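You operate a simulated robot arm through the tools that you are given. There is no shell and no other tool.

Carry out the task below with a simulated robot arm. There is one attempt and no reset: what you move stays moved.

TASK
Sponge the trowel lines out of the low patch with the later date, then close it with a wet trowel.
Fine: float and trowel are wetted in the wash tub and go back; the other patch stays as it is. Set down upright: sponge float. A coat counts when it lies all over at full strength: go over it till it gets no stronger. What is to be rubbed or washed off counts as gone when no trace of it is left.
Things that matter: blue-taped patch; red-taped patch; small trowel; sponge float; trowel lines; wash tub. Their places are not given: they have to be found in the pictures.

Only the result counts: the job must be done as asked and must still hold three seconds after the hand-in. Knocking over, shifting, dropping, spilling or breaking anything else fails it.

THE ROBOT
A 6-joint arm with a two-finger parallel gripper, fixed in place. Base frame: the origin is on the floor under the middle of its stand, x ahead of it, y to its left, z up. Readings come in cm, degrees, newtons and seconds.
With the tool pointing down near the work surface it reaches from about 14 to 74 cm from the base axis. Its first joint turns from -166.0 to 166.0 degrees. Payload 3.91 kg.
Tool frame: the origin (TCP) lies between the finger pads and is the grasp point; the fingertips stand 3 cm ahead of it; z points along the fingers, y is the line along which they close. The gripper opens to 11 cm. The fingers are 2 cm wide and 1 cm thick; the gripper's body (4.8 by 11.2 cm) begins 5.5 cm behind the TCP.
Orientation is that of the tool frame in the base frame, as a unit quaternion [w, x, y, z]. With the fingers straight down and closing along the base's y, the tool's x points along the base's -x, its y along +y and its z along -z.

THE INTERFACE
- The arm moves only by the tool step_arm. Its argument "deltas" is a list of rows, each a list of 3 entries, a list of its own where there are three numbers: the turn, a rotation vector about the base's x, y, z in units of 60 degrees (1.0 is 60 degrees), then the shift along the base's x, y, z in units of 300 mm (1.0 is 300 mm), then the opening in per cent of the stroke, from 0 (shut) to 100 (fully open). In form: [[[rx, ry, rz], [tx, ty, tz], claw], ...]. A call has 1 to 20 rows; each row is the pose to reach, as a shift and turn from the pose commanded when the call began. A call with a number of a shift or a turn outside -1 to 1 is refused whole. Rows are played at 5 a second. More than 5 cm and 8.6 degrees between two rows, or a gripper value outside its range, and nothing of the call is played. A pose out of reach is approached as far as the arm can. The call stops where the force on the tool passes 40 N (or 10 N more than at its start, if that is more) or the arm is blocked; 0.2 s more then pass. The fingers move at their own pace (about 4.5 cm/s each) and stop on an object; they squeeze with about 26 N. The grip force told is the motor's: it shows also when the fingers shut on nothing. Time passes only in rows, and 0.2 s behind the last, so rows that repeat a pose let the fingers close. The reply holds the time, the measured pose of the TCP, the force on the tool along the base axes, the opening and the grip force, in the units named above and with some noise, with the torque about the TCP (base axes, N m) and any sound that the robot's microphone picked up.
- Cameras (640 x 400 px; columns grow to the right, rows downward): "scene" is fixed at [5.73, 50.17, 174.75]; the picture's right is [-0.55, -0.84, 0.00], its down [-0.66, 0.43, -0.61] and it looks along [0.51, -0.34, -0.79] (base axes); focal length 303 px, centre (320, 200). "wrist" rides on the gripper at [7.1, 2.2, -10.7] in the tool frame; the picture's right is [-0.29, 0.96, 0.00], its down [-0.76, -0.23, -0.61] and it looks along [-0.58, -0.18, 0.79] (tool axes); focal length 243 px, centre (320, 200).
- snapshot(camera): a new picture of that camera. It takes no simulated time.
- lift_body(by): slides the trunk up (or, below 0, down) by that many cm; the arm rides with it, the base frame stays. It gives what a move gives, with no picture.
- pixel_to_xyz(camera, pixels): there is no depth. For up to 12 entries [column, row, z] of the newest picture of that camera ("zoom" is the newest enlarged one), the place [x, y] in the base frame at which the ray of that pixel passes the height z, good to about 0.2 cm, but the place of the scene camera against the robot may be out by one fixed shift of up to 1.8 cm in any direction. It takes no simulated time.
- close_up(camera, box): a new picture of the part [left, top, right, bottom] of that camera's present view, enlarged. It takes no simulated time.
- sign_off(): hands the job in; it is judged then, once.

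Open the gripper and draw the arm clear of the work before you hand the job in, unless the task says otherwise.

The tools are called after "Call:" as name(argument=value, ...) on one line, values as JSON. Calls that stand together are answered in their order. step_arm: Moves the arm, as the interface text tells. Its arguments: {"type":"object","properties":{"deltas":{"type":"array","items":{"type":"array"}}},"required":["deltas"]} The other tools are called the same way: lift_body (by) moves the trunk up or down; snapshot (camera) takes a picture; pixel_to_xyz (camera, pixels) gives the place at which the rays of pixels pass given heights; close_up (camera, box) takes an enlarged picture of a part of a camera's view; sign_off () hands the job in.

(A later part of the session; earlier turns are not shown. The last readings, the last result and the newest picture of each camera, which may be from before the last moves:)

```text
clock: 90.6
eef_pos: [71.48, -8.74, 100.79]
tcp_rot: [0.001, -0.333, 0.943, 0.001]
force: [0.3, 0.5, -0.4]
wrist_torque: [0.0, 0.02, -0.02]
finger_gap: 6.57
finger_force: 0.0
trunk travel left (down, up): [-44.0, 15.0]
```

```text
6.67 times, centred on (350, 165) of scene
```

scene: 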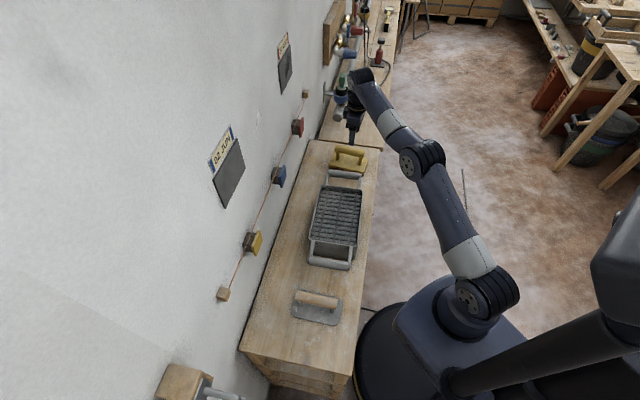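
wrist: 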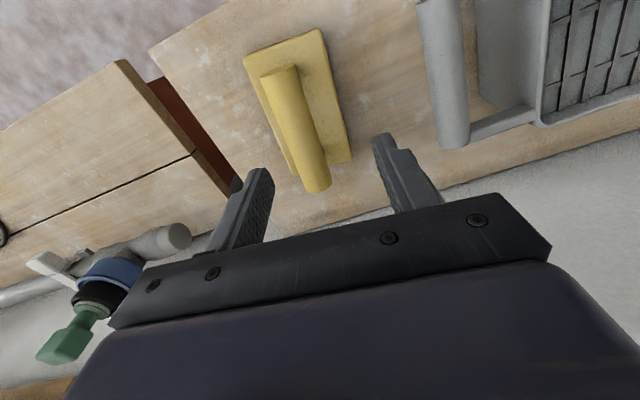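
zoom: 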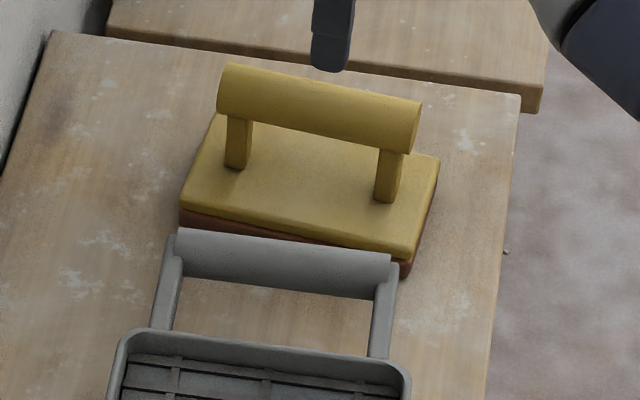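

The float stands upright back at its place, though about 2 px higher in the view than originally. I measure its corners and handle now.

Call:
close_up(camera="wrist", box=[220, 10, 400, 200])

Call:
pixel_to_xyz(camera="scene", pixels=[[367.5, 161.25, 82], [368, 158.7, 82], [328.7, 168.3, 82], [329.3, 165.8, 82]])

```text
2.11 times, centred on (310, 105) of wrist
```

zoom: 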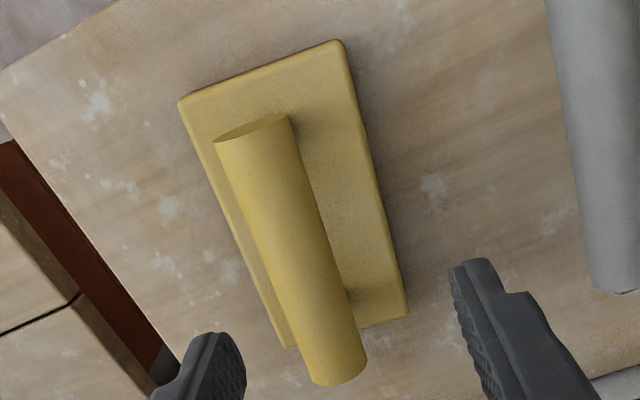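

```text
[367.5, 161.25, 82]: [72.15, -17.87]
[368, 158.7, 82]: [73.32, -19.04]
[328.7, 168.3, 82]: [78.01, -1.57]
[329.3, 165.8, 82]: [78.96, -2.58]
```

Call:
pixel_to_xyz(camera="zoom", pixels=[[180, 100, 82], [340, 42, 82], [407, 312, 82], [288, 347, 82], [252, 125, 88], [340, 378, 88]])

```text
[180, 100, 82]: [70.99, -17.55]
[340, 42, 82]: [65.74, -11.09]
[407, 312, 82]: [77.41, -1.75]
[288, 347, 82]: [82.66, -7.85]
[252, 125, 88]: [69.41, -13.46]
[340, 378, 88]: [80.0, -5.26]
```

The float is upright and within about 1 cm of its original spot. I now cross over to the trowel near (31,34.5) at z≈105, opening the gripper fully.

Call:
step_arm(deltas=[[[0, 0, 0.0125], [-0.08, 0.086, 0.02], 100], [[0, 0, 0.025], [-0.17, 0.18, 0.04], 100], [[0, 0, 0.0375], [-0.26, 0.275, 0.06], 100], [[0, 0, 0.05], [-0.35, 0.37, 0.08], 100], [[0, 0, 0.0625], [-0.44, 0.465, 0.1], 100], [[0, 0, 0.075], [-0.53, 0.56, 0.12], 100], [[0, 0, 0.0875], [-0.62, 0.655, 0.14], 100], [[0, 0, 0.1], [-0.68, 0.72, 0.14], 100]])

Call:
step_arm(deltas=[[[0, 0, 0], [-0.08, 0.086, 0], 100], [[0, 0, 0], [-0.17, 0.18, 0], 100], [[0, 0, 0], [-0.26, 0.275, 0], 100], [[0, 0, 0], [-0.35, 0.37, 0], 100], [[0, 0, 0], [-0.44, 0.465, 0], 100], [[0, 0, 0], [-0.53, 0.56, 0], 100], [[0, 0, 0], [-0.62, 0.655, 0], 100], [[0, 0, 0], [-0.67, 0.72, 0], 100], [[0, 0, 0], [-0.67, 0.72, 0], 100]])

Call:
snapshot(camera="wrist")

Call:
snapshot(camera="scene")

```text
clock: 92.4
eef_pos: [50.93, 12.86, 104.99]
tcp_rot: [0.001, -0.381, 0.924, 0.001]
force: [-0.4, -0.1, -0.1]
wrist_torque: [-0.02, 0.01, 0.03]
finger_gap: 11.02
finger_force: 0.1
trunk travel left (down, up): [-44.0, 15.0]
```

```text
clock: 94.4
eef_pos: [30.9, 34.39, 104.9]
tcp_rot: [0.002, -0.382, 0.924, 0.001]
force: [-0.4, 0.4, 0.1]
wrist_torque: [-0.02, 0.01, -0.03]
finger_gap: 11.01
finger_force: 0.0
trunk travel left (down, up): [-44.0, 15.0]
```

```text
taken
```

wrist: 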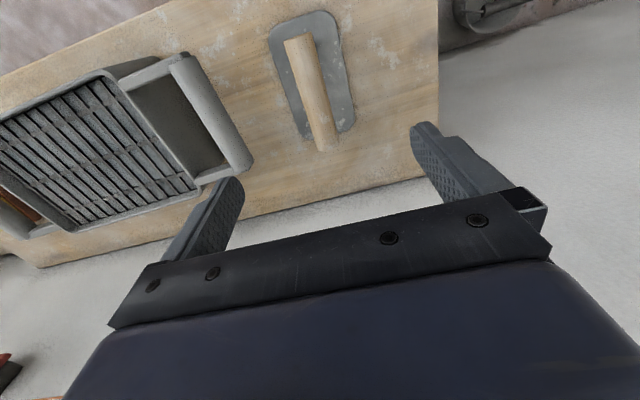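

```text
taken
```

scene: 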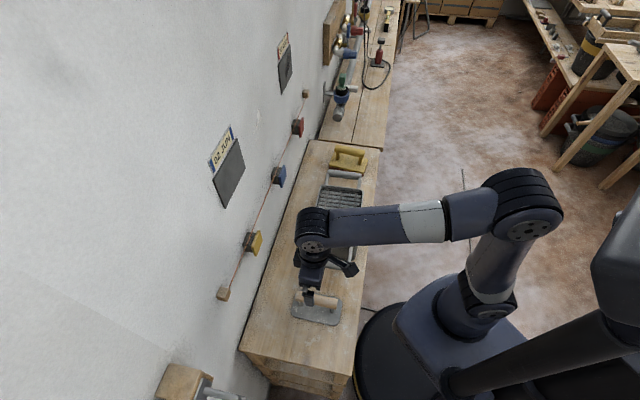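

The trowel is straight below, at (315,80) in the wrist view. I enlarge it and read its blade corners and handle ends.

Call:
close_up(camera="wrist", box=[240, 0, 400, 170])

```text
2.35 times, centred on (320, 85) of wrist
```

zoom: 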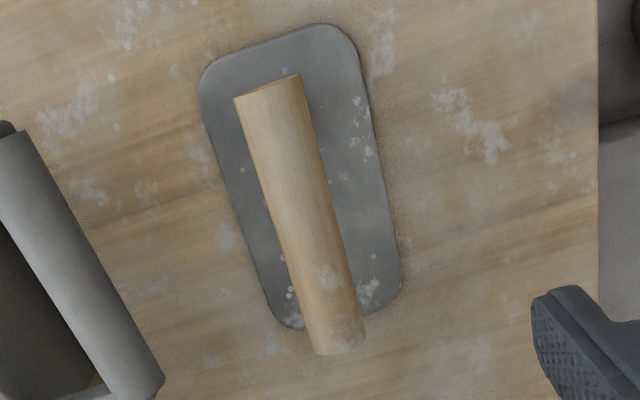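

I convert handle ends (at two heights) and blade edge points.

Call:
pixel_to_xyz(camera="zoom", pixels=[[268, 88, 84], [338, 345, 84], [268, 88, 86], [338, 345, 86], [201, 95, 80.3], [258, 290, 80.3], [357, 50, 80.3], [400, 265, 80.3], [275, 42, 80.3], [335, 310, 80.3], [236, 98, 85], [299, 77, 85]])

```text
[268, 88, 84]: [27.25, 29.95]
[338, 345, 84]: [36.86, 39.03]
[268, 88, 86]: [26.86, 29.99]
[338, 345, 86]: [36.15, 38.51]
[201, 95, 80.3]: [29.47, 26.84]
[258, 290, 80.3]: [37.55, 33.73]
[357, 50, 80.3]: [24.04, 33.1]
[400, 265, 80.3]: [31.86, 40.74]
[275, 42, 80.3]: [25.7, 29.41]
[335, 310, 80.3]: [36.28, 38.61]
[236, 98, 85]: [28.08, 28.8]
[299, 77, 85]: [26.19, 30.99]
```

The trowel's blade is about 14×8.3 cm centred near (31.0,34.0), handle at about 43°. I turn to yaw 43° and descend to z≈95 for a second look that fixes the handle's height.

Call:
step_arm(deltas=[[[0, 0, -0.015], [0.003, -0.004, -0.1], 100], [[0, 0, -0.03], [0.006, -0.008, -0.2], 100], [[0, 0, -0.033], [0.008, -0.01, -0.3], 100], [[0, 0, -0.033], [0.008, -0.01, -0.33], 100], [[0, 0, -0.033], [0.008, -0.01, -0.33], 100]])

Call:
snapshot(camera="wrist")

Call:
close_up(camera="wrist", box=[220, 0, 420, 230])

```text
clock: 95.6
eef_pos: [31.23, 33.97, 95.23]
tcp_rot: [0.001, -0.366, 0.93, 0.002]
force: [-0.8, 0.4, -0.5]
wrist_torque: [0.0, 0.01, 0.0]
finger_gap: 10.98
finger_force: 0.0
trunk travel left (down, up): [-44.0, 15.0]
```

```text
taken
```

wrist: 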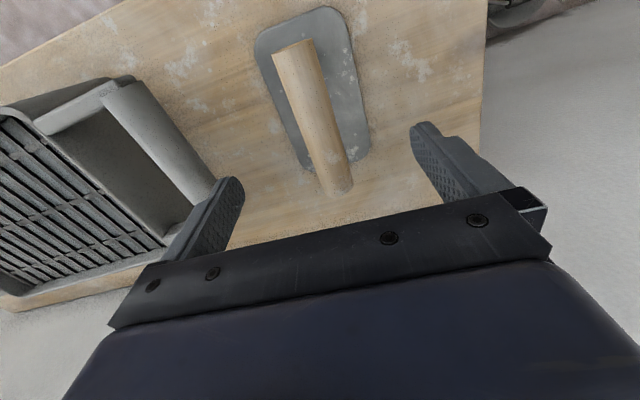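

```text
1.74 times, centred on (320, 115) of wrist
```

zoom: 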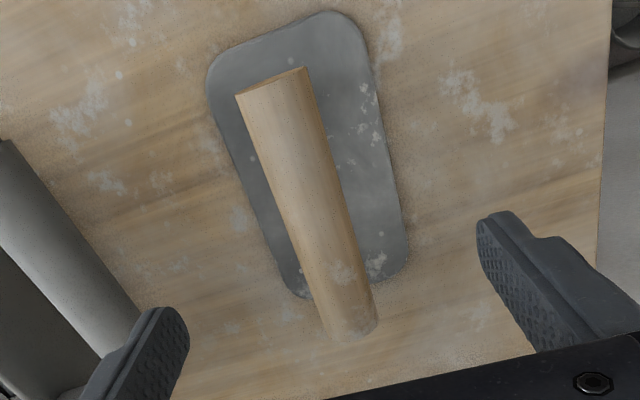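

Again I read the handle ends here, to cross with the earlier rays.

Call:
pixel_to_xyz(camera="zoom", pixels=[[269, 82, 84], [352, 327, 84], [269, 82, 86], [352, 327, 86], [269, 82, 88], [352, 327, 88], [236, 97, 86], [303, 67, 86], [208, 85, 80.3], [270, 272, 80.3], [365, 45, 80.3], [408, 230, 80.3]])

```text
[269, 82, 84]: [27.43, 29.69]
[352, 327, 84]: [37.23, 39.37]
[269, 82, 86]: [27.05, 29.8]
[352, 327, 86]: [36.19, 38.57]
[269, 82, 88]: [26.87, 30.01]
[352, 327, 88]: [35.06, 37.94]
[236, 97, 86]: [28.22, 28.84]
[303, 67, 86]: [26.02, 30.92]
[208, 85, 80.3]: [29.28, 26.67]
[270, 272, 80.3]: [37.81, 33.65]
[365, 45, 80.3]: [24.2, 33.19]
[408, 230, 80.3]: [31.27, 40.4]
```

The rays cross at about z=86.2 for the handle axis, centre ≈(31.5,34.2), and the TCP is centred on it. I narrow the fingers to 60% and descend to z≈84.7, then close.

Call:
step_arm(deltas=[[[0, 0, 0], [0, 0, 0], 60], [[0, 0, 0], [0.002, 0.002, -0.05], 60], [[0, 0, 0], [0.004, 0.004, -0.13], 60], [[0, 0, 0], [0.004, 0.004, -0.2], 60], [[0, 0, 0], [0.004, 0.004, -0.26], 60], [[0, 0, 0], [0.004, 0.004, -0.3], 60], [[0, 0, 0], [0.004, 0.004, -0.3], 60]])

Call:
snapshot(camera="wrist")

Call:
close_up(camera="scene", box=[270, 250, 370, 350])

```text
clock: 97.2
eef_pos: [31.38, 34.16, 86.11]
tcp_rot: [0.001, -0.365, 0.931, 0.002]
force: [0.3, 0.1, -0.6]
wrist_torque: [-0.03, 0.01, 0.01]
finger_gap: 6.61
finger_force: 0.1
trunk travel left (down, up): [-44.0, 15.0]
```

```text
taken
```

wrist: 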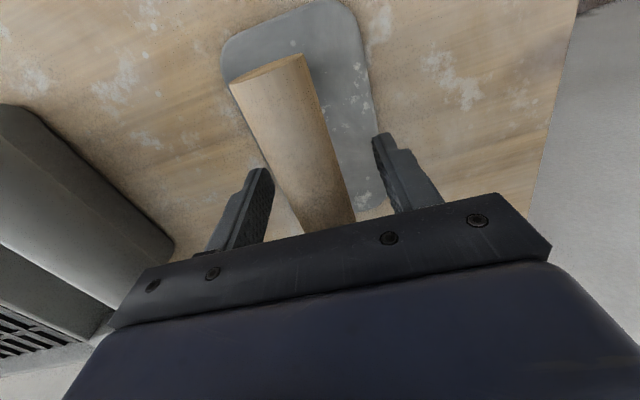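

```text
4.00 times, centred on (320, 300) of scene
```

zoom: 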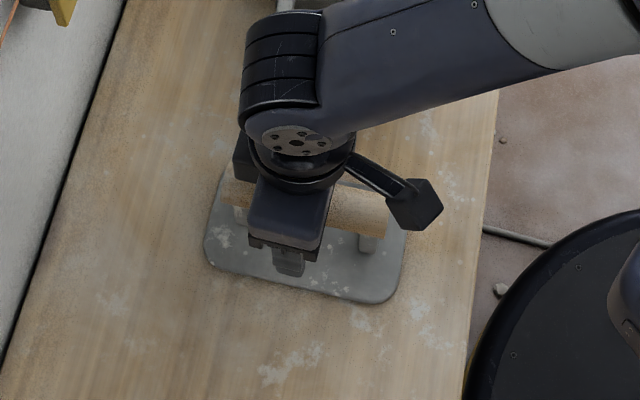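

The handle sits about 0.3 cm to the left of centre and 1.5° turned. I trim that, descend to z≈84.7 and close.

Call:
step_arm(deltas=[[[0, 0, 0.0125], [0.003, -0.0035, -0.01], 60], [[0, 0, 0.025], [0.0065, -0.007, -0.03], 60], [[0, 0, 0.025], [0.0065, -0.007, -0.047], 60], [[0, 0, 0.025], [0.0065, -0.007, -0.047], 30], [[0, 0, 0.025], [0.0065, -0.007, -0.047], 10], [[0, 0, 0.025], [0.0065, -0.007, -0.047], 0], [[0, 0, 0.025], [0.0065, -0.007, -0.047], 0], [[0, 0, 0.025], [0.0065, -0.007, -0.047], 0], [[0, 0, 0.025], [0.0065, -0.007, -0.047], 0], [[0, 0, 0.025], [0.0065, -0.007, -0.047], 0]])

Call:
snapshot(camera="wrist")

```text
clock: 99.4
eef_pos: [31.3, 33.93, 84.79]
tcp_rot: [0.001, -0.378, 0.926, 0.001]
force: [0.1, -0.6, -0.5]
wrist_torque: [0.0, 0.0, 0.0]
finger_gap: 3.01
finger_force: 25.6
trunk travel left (down, up): [-44.0, 15.0]
```

```text
taken
```

wrist: 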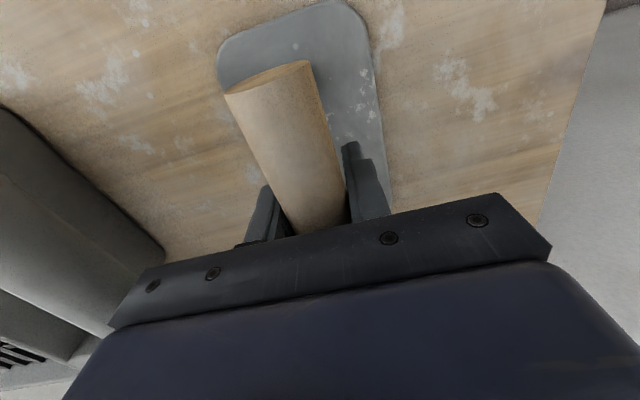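

Gripped at gap 3.01 cm; the trowel's home pose is TCP (31.3,33.93,84.8), yaw 44.4°. I lift slowly.

Call:
step_arm(deltas=[[[0, 0, 0], [0, 0, 0.01], 0], [[0, 0, 0], [0, 0, 0.025], 0], [[0, 0, 0], [0, 0, 0.045], 0], [[0, 0, 0], [0, 0, 0.065], 0], [[0, 0, 0], [0, 0, 0.09], 0], [[0, 0, 0], [0, 0, 0.12], 0], [[0, 0, 0], [0, 0, 0.15], 0], [[0, 0, 0], [0, 0, 0.15], 0]])

Call:
snapshot(camera="wrist")

```text
clock: 101.2
eef_pos: [31.33, 34.03, 89.16]
tcp_rot: [0.001, -0.378, 0.926, 0.001]
force: [0.3, -0.2, -1.9]
wrist_torque: [0.02, 0.01, 0.01]
finger_gap: 2.99
finger_force: 25.5
trunk travel left (down, up): [-44.0, 15.0]
```

```text
taken
```

wrist: 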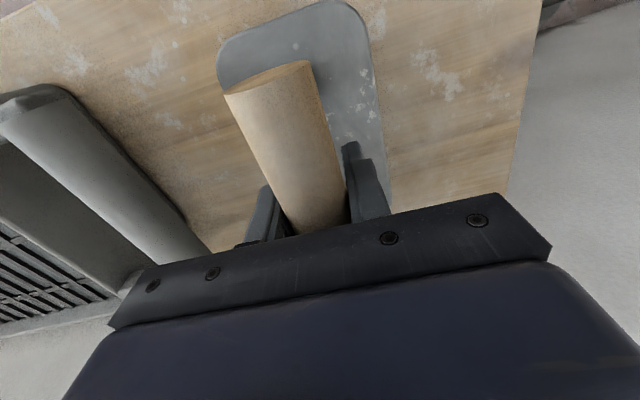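

The trowel is firmly in hand. I raise it to z≈101 and carry it toward the tub, yawing half way.

Call:
step_arm(deltas=[[[0, 0, 0], [0, 0, 0.03], 0], [[0, 0, 0], [0, 0, 0.09], 0], [[0, 0, 0], [0, 0, 0.16], 0], [[0, 0, 0], [0, 0, 0.23], 0], [[0, 0, 0], [0, 0, 0.3], 0], [[0, 0, 0], [0, 0, 0.37], 0], [[0, 0, 0], [0, 0, 0.4], 0]])

Call:
step_arm(deltas=[[[0, 0, -0.05], [0.02, -0.022, 0], 0], [[0, 0, -0.13], [0.06, -0.066, 0], 0], [[0, 0, -0.21], [0.1, -0.11, 0], 0], [[0, 0, -0.29], [0.14, -0.155, 0], 0], [[0, 0, -0.37], [0.18, -0.199, 0], 0], [[0, 0, -0.45], [0.22, -0.243, 0], 0], [[0, 0, -0.53], [0.26, -0.287, 0], 0], [[0, 0, -0.61], [0.3, -0.331, 0], 0], [[0, 0, -0.69], [0.315, -0.347, 0], 0], [[0, 0, -0.73], [0.322, -0.3547, 0], 0]])

Call:
step_arm(deltas=[[[0, 0, -0.05], [0.02, -0.022, 0], 0], [[0, 0, -0.13], [0.06, -0.066, 0], 0], [[0, 0, -0.21], [0.1, -0.11, 0], 0], [[0, 0, -0.29], [0.14, -0.155, 0], 0], [[0, 0, -0.37], [0.18, -0.199, 0], 0], [[0, 0, -0.45], [0.22, -0.243, 0], 0], [[0, 0, -0.53], [0.26, -0.287, 0], 0], [[0, 0, -0.61], [0.3, -0.331, 0], 0], [[0, 0, -0.69], [0.315, -0.347, 0], 0], [[0, 0, -0.73], [0.322, -0.3547, 0], 0], [[0, 0, -0.73], [0.322, -0.3547, 0], 0]])

Call:
close_up(camera="scene", box=[295, 170, 375, 280])

Call:
snapshot(camera="wrist")

```text
clock: 102.8
eef_pos: [31.18, 33.97, 101.26]
tcp_rot: [0.002, -0.378, 0.926, 0.002]
force: [0.0, 0.1, -1.8]
wrist_torque: [0.0, -0.01, -0.03]
finger_gap: 2.99
finger_force: 26.1
trunk travel left (down, up): [-44.0, 15.0]
```

```text
clock: 105.0
eef_pos: [41.09, 23.23, 101.23]
tcp_rot: [0.002, -0.005, 1.0, 0.0]
force: [0.3, 0.0, -1.6]
wrist_torque: [0.01, 0.0, -0.01]
finger_gap: 2.97
finger_force: 25.9
trunk travel left (down, up): [-44.0, 15.0]
```

```text
clock: 107.4
eef_pos: [50.74, 12.64, 101.5]
tcp_rot: [0.001, 0.368, 0.93, 0.001]
force: [-0.8, 0.2, -2.0]
wrist_torque: [-0.01, 0.02, -0.01]
finger_gap: 3.0
finger_force: 26.3
trunk travel left (down, up): [-44.0, 15.0]
```

```text
3.64 times, centred on (335, 225) of scene
```

zoom: 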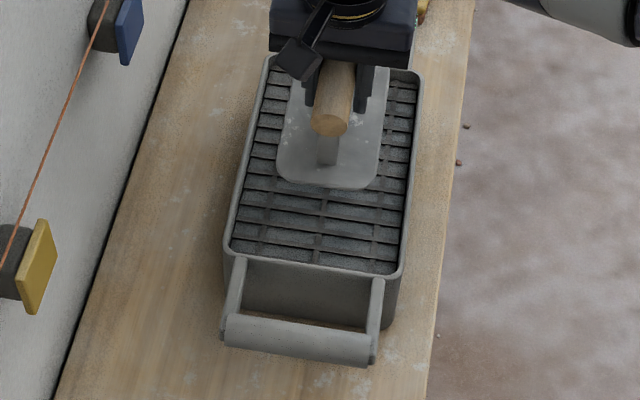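

```text
taken
```

wrist: 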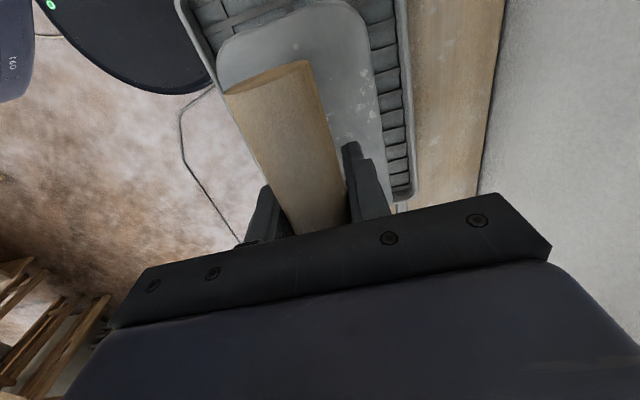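

The trowel is centred over the tub. I lower it 6.8 cm, then feel for the grid in fine rows.

Call:
step_arm(deltas=[[[0, 0, 0], [0, 0, -0.03], 0], [[0, 0, 0], [0, 0, -0.08], 0], [[0, 0, 0], [0, 0, -0.13], 0], [[0, 0, 0], [0, 0, -0.18], 0], [[0, 0, 0], [0, 0, -0.22], 0], [[0, 0, 0], [0, 0, -0.227], 0], [[0, 0, 0], [0, 0, -0.227], 0]])

Call:
step_arm(deltas=[[[0, 0, 0], [0, 0, -0.006], 0], [[0, 0, 0], [0, 0, -0.012], 0], [[0, 0, 0], [0, 0, -0.018], 0], [[0, 0, 0], [0, 0, -0.024], 0], [[0, 0, 0], [0, 0, -0.03], 0], [[0, 0, 0], [0, 0, -0.03], 0]])

Call:
close_up(camera="scene", box=[295, 170, 375, 280])

```text
clock: 109.0
eef_pos: [50.71, 12.75, 94.51]
tcp_rot: [0.002, 0.368, 0.93, 0.0]
force: [0.5, 0.1, -2.4]
wrist_torque: [-0.01, -0.05, 0.0]
finger_gap: 2.98
finger_force: 26.6
trunk travel left (down, up): [-44.0, 15.0]
```

```text
clock: 110.4
eef_pos: [50.69, 12.74, 93.75]
tcp_rot: [0.002, 0.368, 0.93, 0.0]
force: [0.7, 0.1, -2.8]
wrist_torque: [-0.01, -0.01, 0.02]
finger_gap: 2.97
finger_force: 26.1
trunk travel left (down, up): [-44.0, 15.0]
```

```text
3.64 times, centred on (335, 225) of scene
```

zoom: 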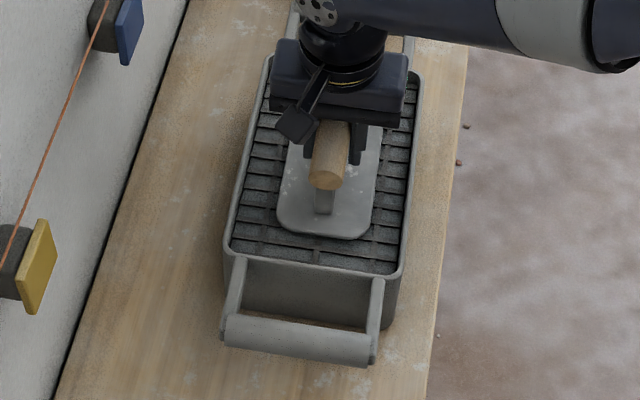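

No contact yet at 93.75. I go on in 0.15 cm rows.

Call:
step_arm(deltas=[[[0, 0, 0], [0, 0, -0.005], 0], [[0, 0, 0], [0, 0, -0.01], 0], [[0, 0, 0], [0, 0, -0.015], 0], [[0, 0, 0], [0, 0, -0.015], 0]])

Call:
close_up(camera="scene", box=[310, 180, 370, 250])

```text
clock: 111.4
eef_pos: [50.77, 12.82, 93.43]
tcp_rot: [0.004, 0.368, 0.93, 0.003]
force: [2.1, 0.1, 25.4]
wrist_torque: [-0.08, 0.25, 0.02]
finger_gap: 2.92
finger_force: 26.1
trunk travel left (down, up): [-44.0, 15.0]
```

```text
5.71 times, centred on (340, 215) of scene
```

zoom: 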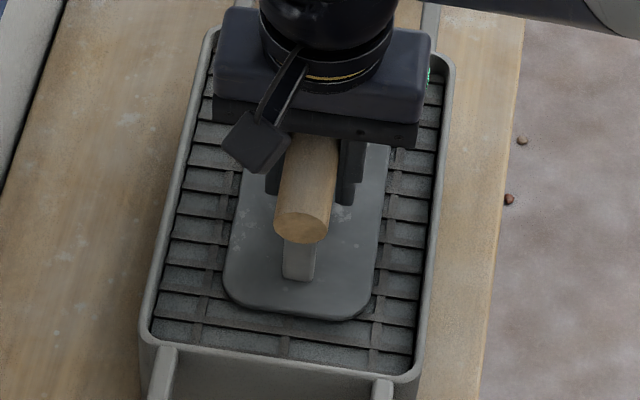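

The blade touches the grid (25 N) and has turned visibly darker: wet. I ease off and lift clear.

Call:
step_arm(deltas=[[[0, 0, 0], [0, 0, 0.005], 0], [[0, 0, 0], [0, 0, 0.01], 0], [[0, 0, 0], [0, 0, 0.02], 0], [[0, 0, 0], [0, 0, 0.05], 0], [[0, 0, 0], [0, 0, 0.1], 0], [[0, 0, 0], [0, 0, 0.16], 0], [[0, 0, 0], [0, 0, 0.22], 0], [[0, 0, 0], [0, 0, 0.28], 0], [[0, 0, 0], [0, 0, 0.33], 0], [[0, 0, 0], [0, 0, 0.33], 0]])

Call:
close_up(camera="scene", box=[295, 170, 375, 280])

Call:
snapshot(camera="wrist")

```text
clock: 113.6
eef_pos: [50.64, 12.66, 103.12]
tcp_rot: [0.003, 0.369, 0.93, 0.0]
force: [0.1, 0.6, -2.1]
wrist_torque: [0.01, 0.01, -0.01]
finger_gap: 2.99
finger_force: 25.6
trunk travel left (down, up): [-44.0, 15.0]
```

```text
3.64 times, centred on (335, 225) of scene
```

zoom: 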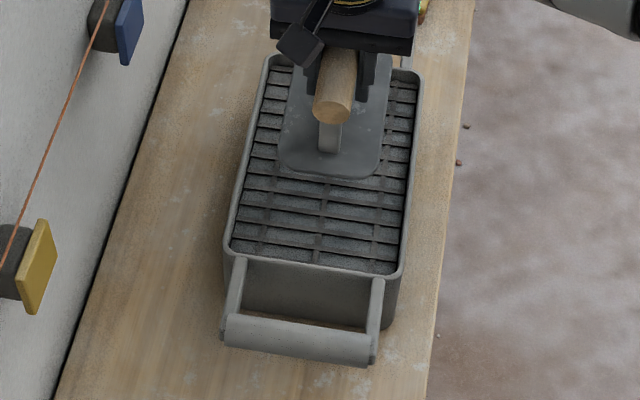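

```text
taken
```

wrist: 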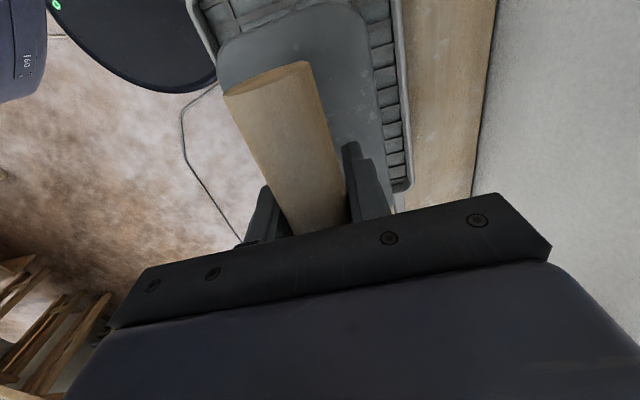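

Wet, and the grip has not slipped. I repeat the carrying path to the wall: up to 113.5 with a small yaw trim, then the 60° tilt.

Call:
step_arm(deltas=[[[0, 0, -0.01], [0, 0, 0.03], 0], [[0, 0, -0.02], [0, 0, 0.08], 0], [[0, 0, -0.028], [0, 0, 0.14], 0], [[0, 0, -0.028], [0, 0, 0.2], 0], [[0, 0, -0.028], [0, 0, 0.26], 0], [[0, 0, -0.028], [0, 0, 0.32], 0], [[0, 0, -0.028], [0, 0, 0.35], 0]])

Call:
step_arm(deltas=[[[0.0295, -0.0295, 0], [-0.01, 0.015, 0.01], 0], [[0.0884, -0.0884, 0], [-0.025, 0.04, 0.03], 0], [[0.1473, -0.1473, 0], [-0.04, 0.07, 0.06], 0], [[0.2062, -0.2062, 0], [-0.055, 0.1, 0.09], 0], [[0.2651, -0.2651, 0], [-0.07, 0.13, 0.12], 0], [[0.324, -0.324, 0], [-0.085, 0.16, 0.15], 0], [[0.3829, -0.3829, 0], [-0.1, 0.19, 0.18], 0], [[0.4418, -0.4418, 0], [-0.115, 0.22, 0.21], 0], [[0.5007, -0.5007, 0], [-0.13, 0.25, 0.24], 0], [[0.5596, -0.5596, 0], [-0.145, 0.28, 0.27], 0], [[0.6185, -0.6185, 0], [-0.16, 0.31, 0.3], 0], [[0.6774, -0.6774, 0], [-0.18, 0.34, 0.33], 0], [[0.7071, -0.7071, 0], [-0.2, 0.36, 0.36], 0]])

Call:
step_arm(deltas=[[[0.0442, -0.0442, 0], [-0.02, 0.035, 0.015], 0], [[0.1031, -0.1031, 0], [-0.04, 0.07, 0.03], 0], [[0.162, -0.162, 0], [-0.06, 0.11, 0.045], 0], [[0.2209, -0.2209, 0], [-0.08, 0.15, 0.06], 0], [[0.2798, -0.2798, 0], [-0.095, 0.19, 0.075], 0], [[0.3387, -0.3387, 0], [-0.105, 0.23, 0.086], 0], [[0.3536, -0.3536, 0], [-0.113, 0.265, 0.0863], 0], [[0.3536, -0.3536, 0], [-0.113, 0.2828, 0.0863], 0], [[0.3536, -0.3536, 0], [-0.113, 0.2828, 0.0863], 0]])

Call:
snapshot(camera="wrist")

Call:
close_up(camera="scene", box=[190, 110, 350, 260])

```text
clock: 115.2
eef_pos: [50.65, 12.83, 113.54]
tcp_rot: [0.002, 0.381, 0.925, 0.001]
force: [-0.5, 0.7, -2.0]
wrist_torque: [0.01, 0.02, 0.02]
finger_gap: 2.98
finger_force: 26.0
trunk travel left (down, up): [-44.0, 15.0]
```

```text
clock: 118.0
eef_pos: [44.77, 23.58, 124.36]
tcp_rot: [0.194, 0.331, 0.8, 0.462]
force: [-0.5, 0.3, -2.5]
wrist_torque: [0.0, 0.03, 0.01]
finger_gap: 2.99
finger_force: 25.8
trunk travel left (down, up): [-44.0, 15.0]
```

```text
clock: 120.0
eef_pos: [41.29, 32.0, 126.79]
tcp_rot: [0.273, 0.271, 0.653, 0.653]
force: [0.1, -0.6, -1.3]
wrist_torque: [-0.01, 0.01, 0.01]
finger_gap: 2.97
finger_force: 25.7
out of reach, approached as far as the arm can: row 7
trunk travel left (down, up): [-44.0, 15.0]
```

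```text
taken
```

wrist: 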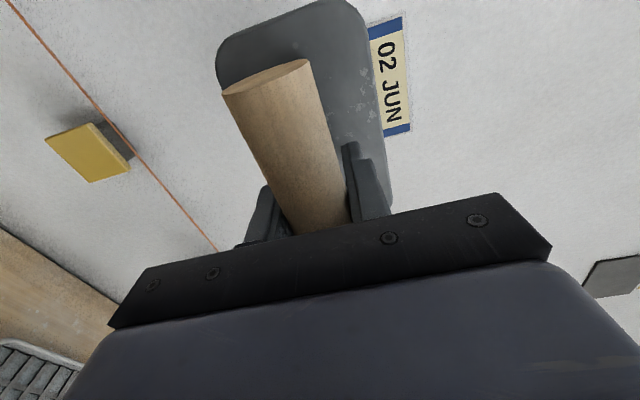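

```text
2.67 times, centred on (270, 185) of scene
```

zoom: 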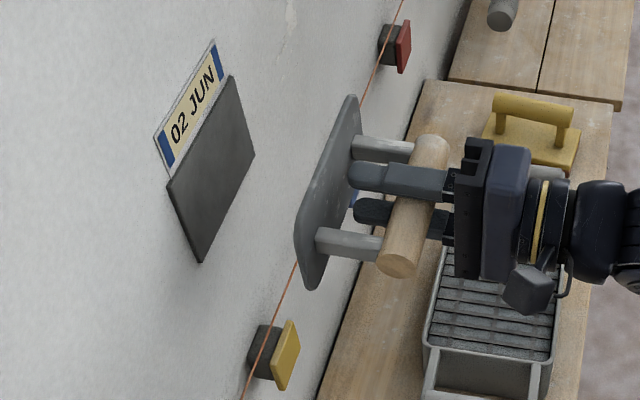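

The trowel is square before the patch at n=51.8, s=6.6, z=126.8. I advance about 8 cm, stopping short of contact.

Call:
step_arm(deltas=[[[0, 0, 0], [0.02, 0.02, 0], 0], [[0, 0, 0], [0.05, 0.05, 0], 0], [[0, 0, 0], [0.08, 0.08, 0], 0], [[0, 0, 0], [0.11, 0.11, 0], 0], [[0, 0, 0], [0.14, 0.14, 0], 0], [[0, 0, 0], [0.165, 0.165, 0], 0], [[0, 0, 0], [0.18, 0.18, 0], 0], [[0, 0, 0], [0.188, 0.188, 0], 0], [[0, 0, 0], [0.188, 0.188, 0], 0]])

Call:
close_up(camera="scene", box=[190, 110, 330, 230])

```text
clock: 122.0
eef_pos: [47.12, 37.71, 127.0]
tcp_rot: [0.273, 0.27, 0.653, 0.653]
force: [-0.3, 0.5, -2.6]
wrist_torque: [-0.03, 0.05, 0.0]
finger_gap: 2.98
finger_force: 25.9
trunk travel left (down, up): [-44.0, 15.0]
```

```text
3.33 times, centred on (260, 170) of scene
```

zoom: 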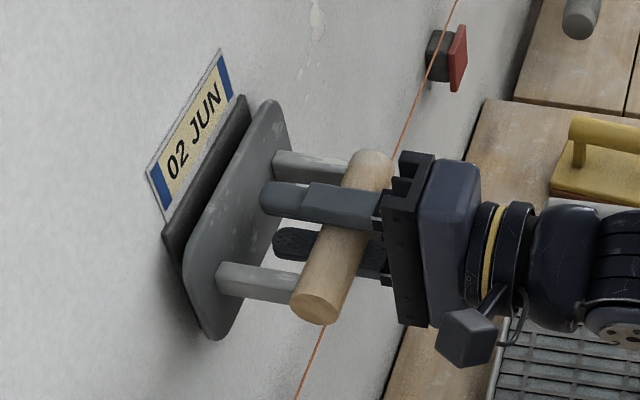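

At n=60.0 the blade is under 1 cm from the patch. I feel forward in 0.15 cm rows.

Call:
step_arm(deltas=[[[0, 0, 0], [0.0035, 0.0035, 0], 0], [[0, 0, 0], [0.007, 0.007, 0], 0], [[0, 0, 0], [0.0106, 0.0106, 0], 0], [[0, 0, 0], [0.0141, 0.0141, 0], 0], [[0, 0, 0], [0.0141, 0.0141, 0], 0]])

```text
clock: 123.2
eef_pos: [47.3, 38.15, 126.92]
tcp_rot: [0.273, 0.27, 0.653, 0.653]
force: [0.4, 0.7, -1.6]
wrist_torque: [-0.02, 0.02, -0.01]
finger_gap: 3.0
finger_force: 26.3
trunk travel left (down, up): [-44.0, 15.0]
```

Not touching yet at n≈60.4. A few more 0.12 cm rows.

Call:
step_arm(deltas=[[[0, 0, 0], [0.003, 0.003, 0], 0], [[0, 0, 0], [0.006, 0.006, 0], 0], [[0, 0, 0], [0.009, 0.009, 0], 0], [[0, 0, 0], [0.009, 0.009, 0], 0]])

```text
clock: 124.2
eef_pos: [47.7, 38.41, 126.97]
tcp_rot: [0.273, 0.27, 0.653, 0.653]
force: [-1.6, -1.4, -1.9]
wrist_torque: [-0.06, 0.05, -0.08]
finger_gap: 2.98
finger_force: 25.9
trunk travel left (down, up): [-44.0, 15.0]
```

Light contact (about 2 N) at n=60.9. I press 0.1 cm more and stroke: along s by +2/−0.7 cm and up/down by 0.8 cm.

Call:
step_arm(deltas=[[[0, 0, 0], [0.0025, 0.0025, 0], 0], [[0, 0, 0], [0.0261, -0.0211, 0], 0], [[0, 0, 0], [0.0496, -0.0446, 0], 0], [[0, 0, 0], [0.0496, -0.0446, -0.0267], 0], [[0, 0, 0], [0.0261, -0.0211, -0.0267], 0], [[0, 0, 0], [0.0025, 0.0025, -0.0267], 0], [[0, 0, 0], [-0.014, 0.019, -0.0267], 0], [[0, 0, 0], [-0.014, 0.019, 0], 0], [[0, 0, 0], [-0.014, 0.019, 0.0267], 0], [[0, 0, 0], [0.0025, 0.0025, 0.0267], 0], [[0, 0, 0], [0.0261, -0.0211, 0.0267], 0], [[0, 0, 0], [0.0496, -0.0446, 0.0267], 0], [[0, 0, 0], [0.0496, -0.0446, 0], 0], [[0, 0, 0], [0.0261, -0.0211, 0], 0], [[0, 0, 0], [0.0025, 0.0025, 0], 0]])

Call:
close_up(camera="scene", box=[190, 110, 330, 230])

```text
clock: 127.4
eef_pos: [47.68, 38.28, 127.02]
tcp_rot: [0.273, 0.271, 0.652, 0.653]
force: [-1.6, -1.6, -0.8]
wrist_torque: [-0.04, 0.0, -0.07]
finger_gap: 2.98
finger_force: 25.6
trunk travel left (down, up): [-44.0, 15.0]
```

```text
3.33 times, centred on (260, 170) of scene
```

zoom: 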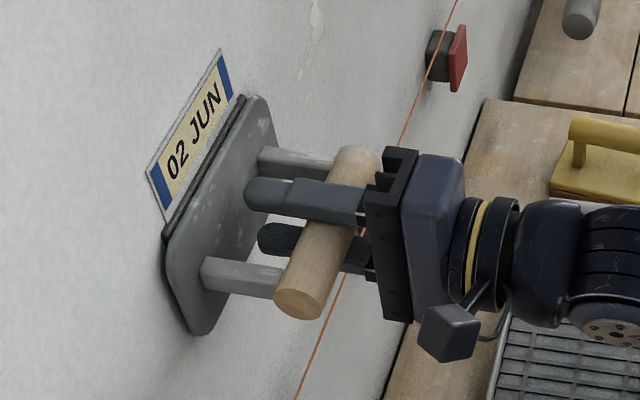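

One round is done. I back off 8 cm and lower 5 cm to see what the patch shows.

Call:
step_arm(deltas=[[[0, 0, 0], [-0.02, -0.02, 0], 0], [[0, 0, 0], [-0.05, -0.05, 0], 0], [[0, 0, 0], [-0.085, -0.085, -0.03], 0], [[0, 0, 0], [-0.12, -0.12, -0.08], 0], [[0, 0, 0], [-0.15, -0.15, -0.13], 0], [[0, 0, 0], [-0.18, -0.18, -0.17], 0], [[0, 0, 0], [-0.18, -0.18, -0.17], 0]])

Call:
close_up(camera="scene", box=[208, 140, 250, 212])

Call:
close_up(camera="scene", box=[190, 110, 290, 220])

Call:
snapshot(camera="wrist")

```text
clock: 129.0
eef_pos: [42.51, 32.68, 121.89]
tcp_rot: [0.271, 0.269, 0.654, 0.653]
force: [-0.1, 0.2, -1.9]
wrist_torque: [0.01, 0.02, 0.02]
finger_gap: 2.98
finger_force: 25.8
out of reach, approached as far as the arm can: row 5, 6, 7
trunk travel left (down, up): [-44.0, 15.0]
```

```text
5.56 times, centred on (229, 176) of scene
```

zoom: 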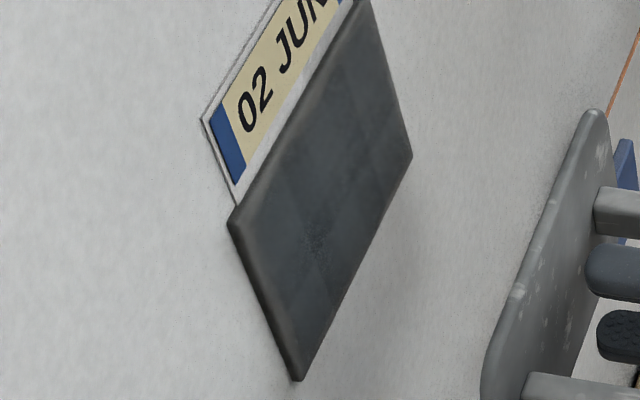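

```text
3.64 times, centred on (240, 165) of scene
```

zoom: 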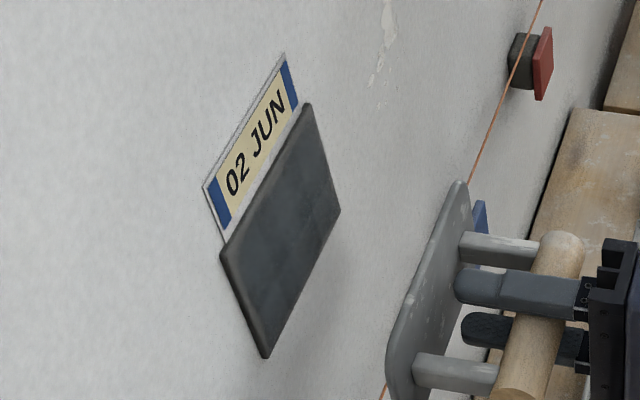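

```text
taken
```

wrist: 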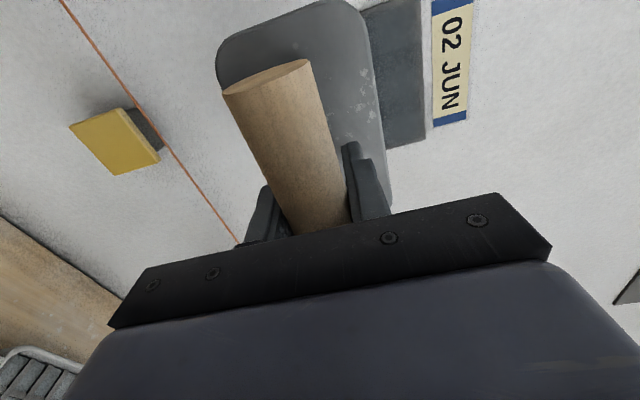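

A bluish coat has appeared but is still patchy, in squares of different strength, thinnest around the middle and edges. I return for more rounds.

Call:
step_arm(deltas=[[[0, 0, 0], [0.015, 0.015, 0.02], 0], [[0, 0, 0], [0.04, 0.045, 0.06], 0], [[0, 0, 0], [0.07, 0.08, 0.1], 0], [[0, 0, 0], [0.1, 0.115, 0.14], 0], [[0, 0, 0], [0.13, 0.145, 0.17], 0], [[0, 0, 0], [0.15, 0.165, 0.17], 0], [[0, 0, 0], [0.16, 0.176, 0.17], 0], [[0, 0, 0], [0.167, 0.183, 0.17], 0], [[0, 0, 0], [0.17, 0.186, 0.17], 0], [[0, 0, 0], [0.17, 0.186, 0.17], 0]])

```text
clock: 131.2
eef_pos: [47.69, 38.31, 127.15]
tcp_rot: [0.273, 0.271, 0.653, 0.653]
force: [-0.4, -0.2, -3.0]
wrist_torque: [-0.01, 0.01, 0.02]
finger_gap: 2.97
finger_force: 26.3
trunk travel left (down, up): [-44.0, 15.0]
```

Just at the surface. I press 0.2 cm and stroke a longer pattern over the whole face.

Call:
step_arm(deltas=[[[0, 0, 0], [0.0047, 0.0047, 0], 0], [[0, 0, 0], [0.0283, -0.0189, 0], 0], [[0, 0, 0], [0.0518, -0.0424, 0], 0], [[0, 0, 0], [0.0518, -0.0424, -0.0333], 0], [[0, 0, 0], [0.0283, -0.0189, -0.0333], 0], [[0, 0, 0], [0.0047, 0.0047, -0.0333], 0], [[0, 0, 0], [-0.0118, 0.0212, -0.0333], 0], [[0, 0, 0], [-0.0118, 0.0212, 0], 0], [[0, 0, 0], [-0.0118, 0.0212, 0.02], 0], [[0, 0, 0], [0.0047, 0.0047, 0.02], 0], [[0, 0, 0], [0.0283, -0.0189, 0.02], 0], [[0, 0, 0], [0.0518, -0.0424, 0.02], 0], [[0, 0, 0], [0.0518, -0.0424, 0], 0], [[0, 0, 0], [0.0283, -0.0189, 0], 0], [[0, 0, 0], [0.0047, 0.0047, 0], 0], [[0, 0, 0], [-0.0118, 0.0212, 0], 0], [[0, 0, 0], [-0.0118, 0.0212, -0.0167], 0], [[0, 0, 0], [0.0165, -0.0071, -0.0167], 0], [[0, 0, 0], [0.0518, -0.0424, -0.0167], 0], [[0, 0, 0], [0.0165, -0.0071, 0], 0]])

```text
clock: 135.4
eef_pos: [48.19, 38.04, 127.04]
tcp_rot: [0.273, 0.27, 0.652, 0.653]
force: [-2.0, -1.3, -1.2]
wrist_torque: [-0.05, 0.12, -0.06]
finger_gap: 2.98
finger_force: 26.0
trunk travel left (down, up): [-44.0, 15.0]
```

Contact stayed light and steady. I add another loop, pressing 0.1 cm more, before looking.

Call:
step_arm(deltas=[[[0, 0, 0], [0.0024, 0.0024, 0], 0], [[0, 0, 0], [0.0377, -0.0329, 0], 0], [[0, 0, 0], [0.0377, -0.0329, -0.0333], 0], [[0, 0, 0], [0.0142, -0.0094, -0.0333], 0], [[0, 0, 0], [-0.0094, 0.0142, -0.0333], 0], [[0, 0, 0], [-0.0259, 0.0307, -0.0333], 0], [[0, 0, 0], [-0.0259, 0.0307, -0.0167], 0], [[0, 0, 0], [-0.0094, 0.0142, -0.0167], 0], [[0, 0, 0], [0.0142, -0.0094, -0.0167], 0], [[0, 0, 0], [0.0377, -0.0329, -0.0167], 0], [[0, 0, 0], [0.0377, -0.0329, 0], 0], [[0, 0, 0], [0.0142, -0.0094, 0], 0], [[0, 0, 0], [-0.0094, 0.0142, 0], 0], [[0, 0, 0], [-0.0259, 0.0307, 0], 0], [[0, 0, 0], [-0.0259, 0.0307, 0.0233], 0], [[0, 0, 0], [-0.0094, 0.0142, 0.0233], 0], [[0, 0, 0], [0.0142, -0.0094, 0.0233], 0], [[0, 0, 0], [0.0377, -0.0329, 0.0233], 0], [[0, 0, 0], [0.0377, -0.0329, 0.01], 0], [[0, 0, 0], [0, 0, 0], 0]])

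Call:
step_arm(deltas=[[[0, 0, 0], [-0.02, -0.02, 0], 0], [[0, 0, 0], [-0.05, -0.05, 0], 0], [[0, 0, 0], [-0.085, -0.085, -0.03], 0], [[0, 0, 0], [-0.12, -0.12, -0.08], 0], [[0, 0, 0], [-0.15, -0.15, -0.13], 0], [[0, 0, 0], [-0.18, -0.18, -0.17], 0], [[0, 0, 0], [-0.18, -0.18, -0.17], 0]])

Call:
close_up(camera="scene", box=[208, 140, 250, 212])

Call:
snapshot(camera="wrist")

```text
clock: 139.6
eef_pos: [48.25, 37.93, 127.15]
tcp_rot: [0.273, 0.271, 0.653, 0.653]
force: [-2.4, -0.5, -1.3]
wrist_torque: [0.03, -0.05, -0.07]
finger_gap: 2.95
finger_force: 26.0
trunk travel left (down, up): [-44.0, 15.0]
```

```text
clock: 141.2
eef_pos: [42.83, 32.72, 121.92]
tcp_rot: [0.272, 0.269, 0.652, 0.654]
force: [0.6, 0.0, -0.8]
wrist_torque: [0.0, -0.01, -0.04]
finger_gap: 2.98
finger_force: 25.8
trunk travel left (down, up): [-44.0, 15.0]
```

```text
5.56 times, centred on (229, 176) of scene
```

zoom: 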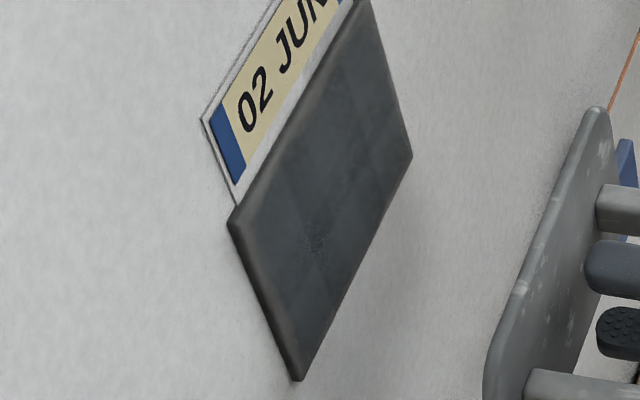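

```text
taken
```

wrist: 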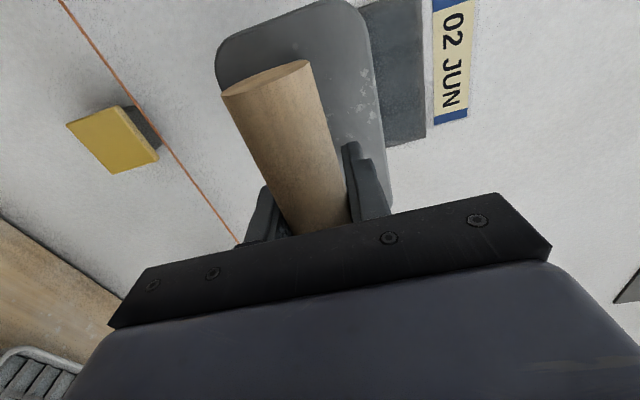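

The coat looks much the same as after the first round. I lower further to view the patch with the wrist camera at closer range.

Call:
step_arm(deltas=[[[0, 0, 0], [0.01, 0.01, -0.04], 0], [[0, 0, 0], [0.02, 0.02, -0.09], 0], [[0, 0, 0], [0.02, 0.02, -0.14], 0], [[0, 0, 0], [0.02, 0.02, -0.19], 0], [[0, 0, 0], [0.02, 0.02, -0.2], 0]])

Call:
snapshot(camera="wrist")

Call:
close_up(camera="wrist", box=[365, 0, 525, 150])

Call:
close_up(camera="scene", box=[208, 140, 250, 212])

```text
clock: 142.4
eef_pos: [44.36, 32.17, 116.22]
tcp_rot: [0.271, 0.269, 0.654, 0.653]
force: [-0.3, -0.4, -3.0]
wrist_torque: [0.0, 0.01, 0.01]
finger_gap: 2.99
finger_force: 26.1
out of reach, approached as far as the arm can: row 2, 3, 4, 5
trunk travel left (down, up): [-44.0, 15.0]
```

```text
taken
```

wrist: 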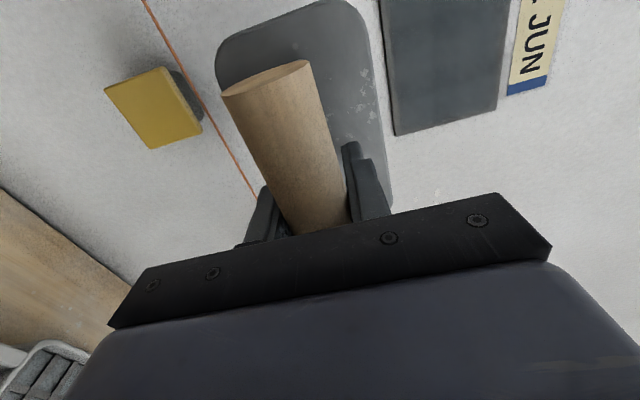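

```text
2.67 times, centred on (445, 75) of wrist
```

zoom: 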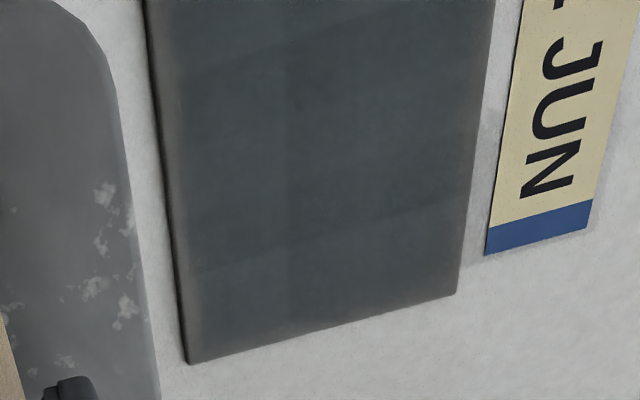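

```text
5.56 times, centred on (229, 176) of scene
```

zoom: 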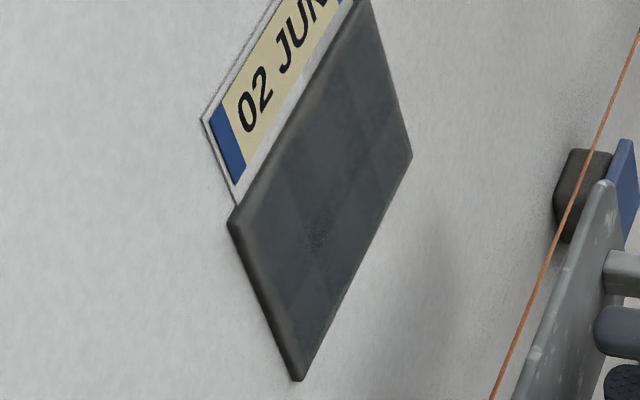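

The coat is mostly blue-grey, with a slightly weaker strip along the lower edge and faint squares of unequal depth. I zoom in tighter to judge which squares lag.

Call:
close_up(camera="wrist", box=[375, 0, 455, 70])

Call:
close_up(camera="wrist", box=[375, 65, 515, 145])

Call:
close_up(camera="scene", box=[210, 145, 246, 180])

Call:
close_up(camera="scene", box=[210, 175, 246, 210])

```text
5.71 times, centred on (415, 35) of wrist
```

zoom: 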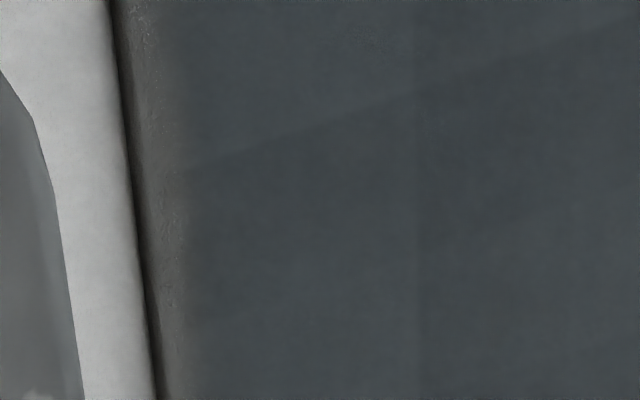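

```text
4.57 times, centred on (445, 105) of wrist
```

zoom: 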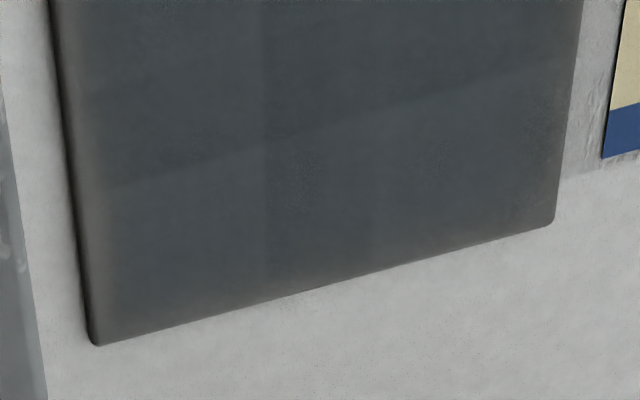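

```text
11.43 times, centred on (228, 162) of scene
```

zoom: 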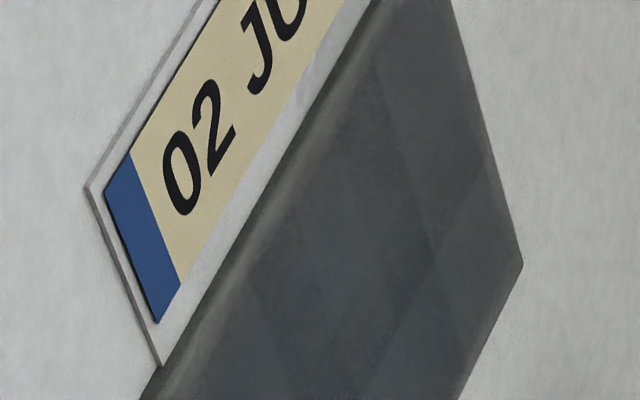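

```text
11.43 times, centred on (228, 192) of scene
```

zoom: 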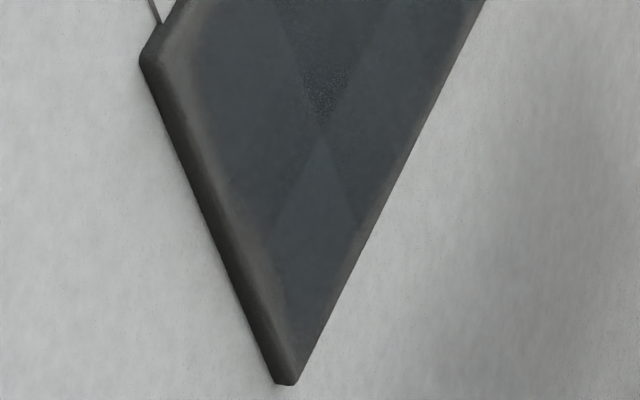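

The margins are alike on all sides, so they look like the patch's rim; the inner squares are close in depth. To see whether it can still get stronger I give it further, firmer rounds and compare; first back up to the face.

Call:
step_arm(deltas=[[[0, 0, 0], [0, 0.01, 0.05], 0], [[0, 0, 0], [0, 0.03, 0.11], 0], [[0, 0, 0], [0, 0.05, 0.17], 0], [[0, 0, 0], [0, 0.07, 0.23], 0], [[0, 0, 0], [0, 0.085, 0.29], 0], [[0, 0, 0], [0, 0.092, 0.35], 0], [[0, 0, 0], [0.02, 0.112, 0.36], 0], [[0, 0, 0], [0.05, 0.142, 0.36], 0], [[0, 0, 0], [0.08, 0.172, 0.36], 0], [[0, 0, 0], [0.1, 0.192, 0.36], 0], [[0, 0, 0], [0.107, 0.199, 0.36], 0], [[0, 0, 0], [0.107, 0.199, 0.36], 0]])

```text
clock: 145.0
eef_pos: [47.59, 38.05, 127.06]
tcp_rot: [0.273, 0.27, 0.652, 0.653]
force: [0.2, 0.0, -1.1]
wrist_torque: [0.0, 0.04, 0.02]
finger_gap: 2.98
finger_force: 25.6
trunk travel left (down, up): [-44.0, 15.0]
```

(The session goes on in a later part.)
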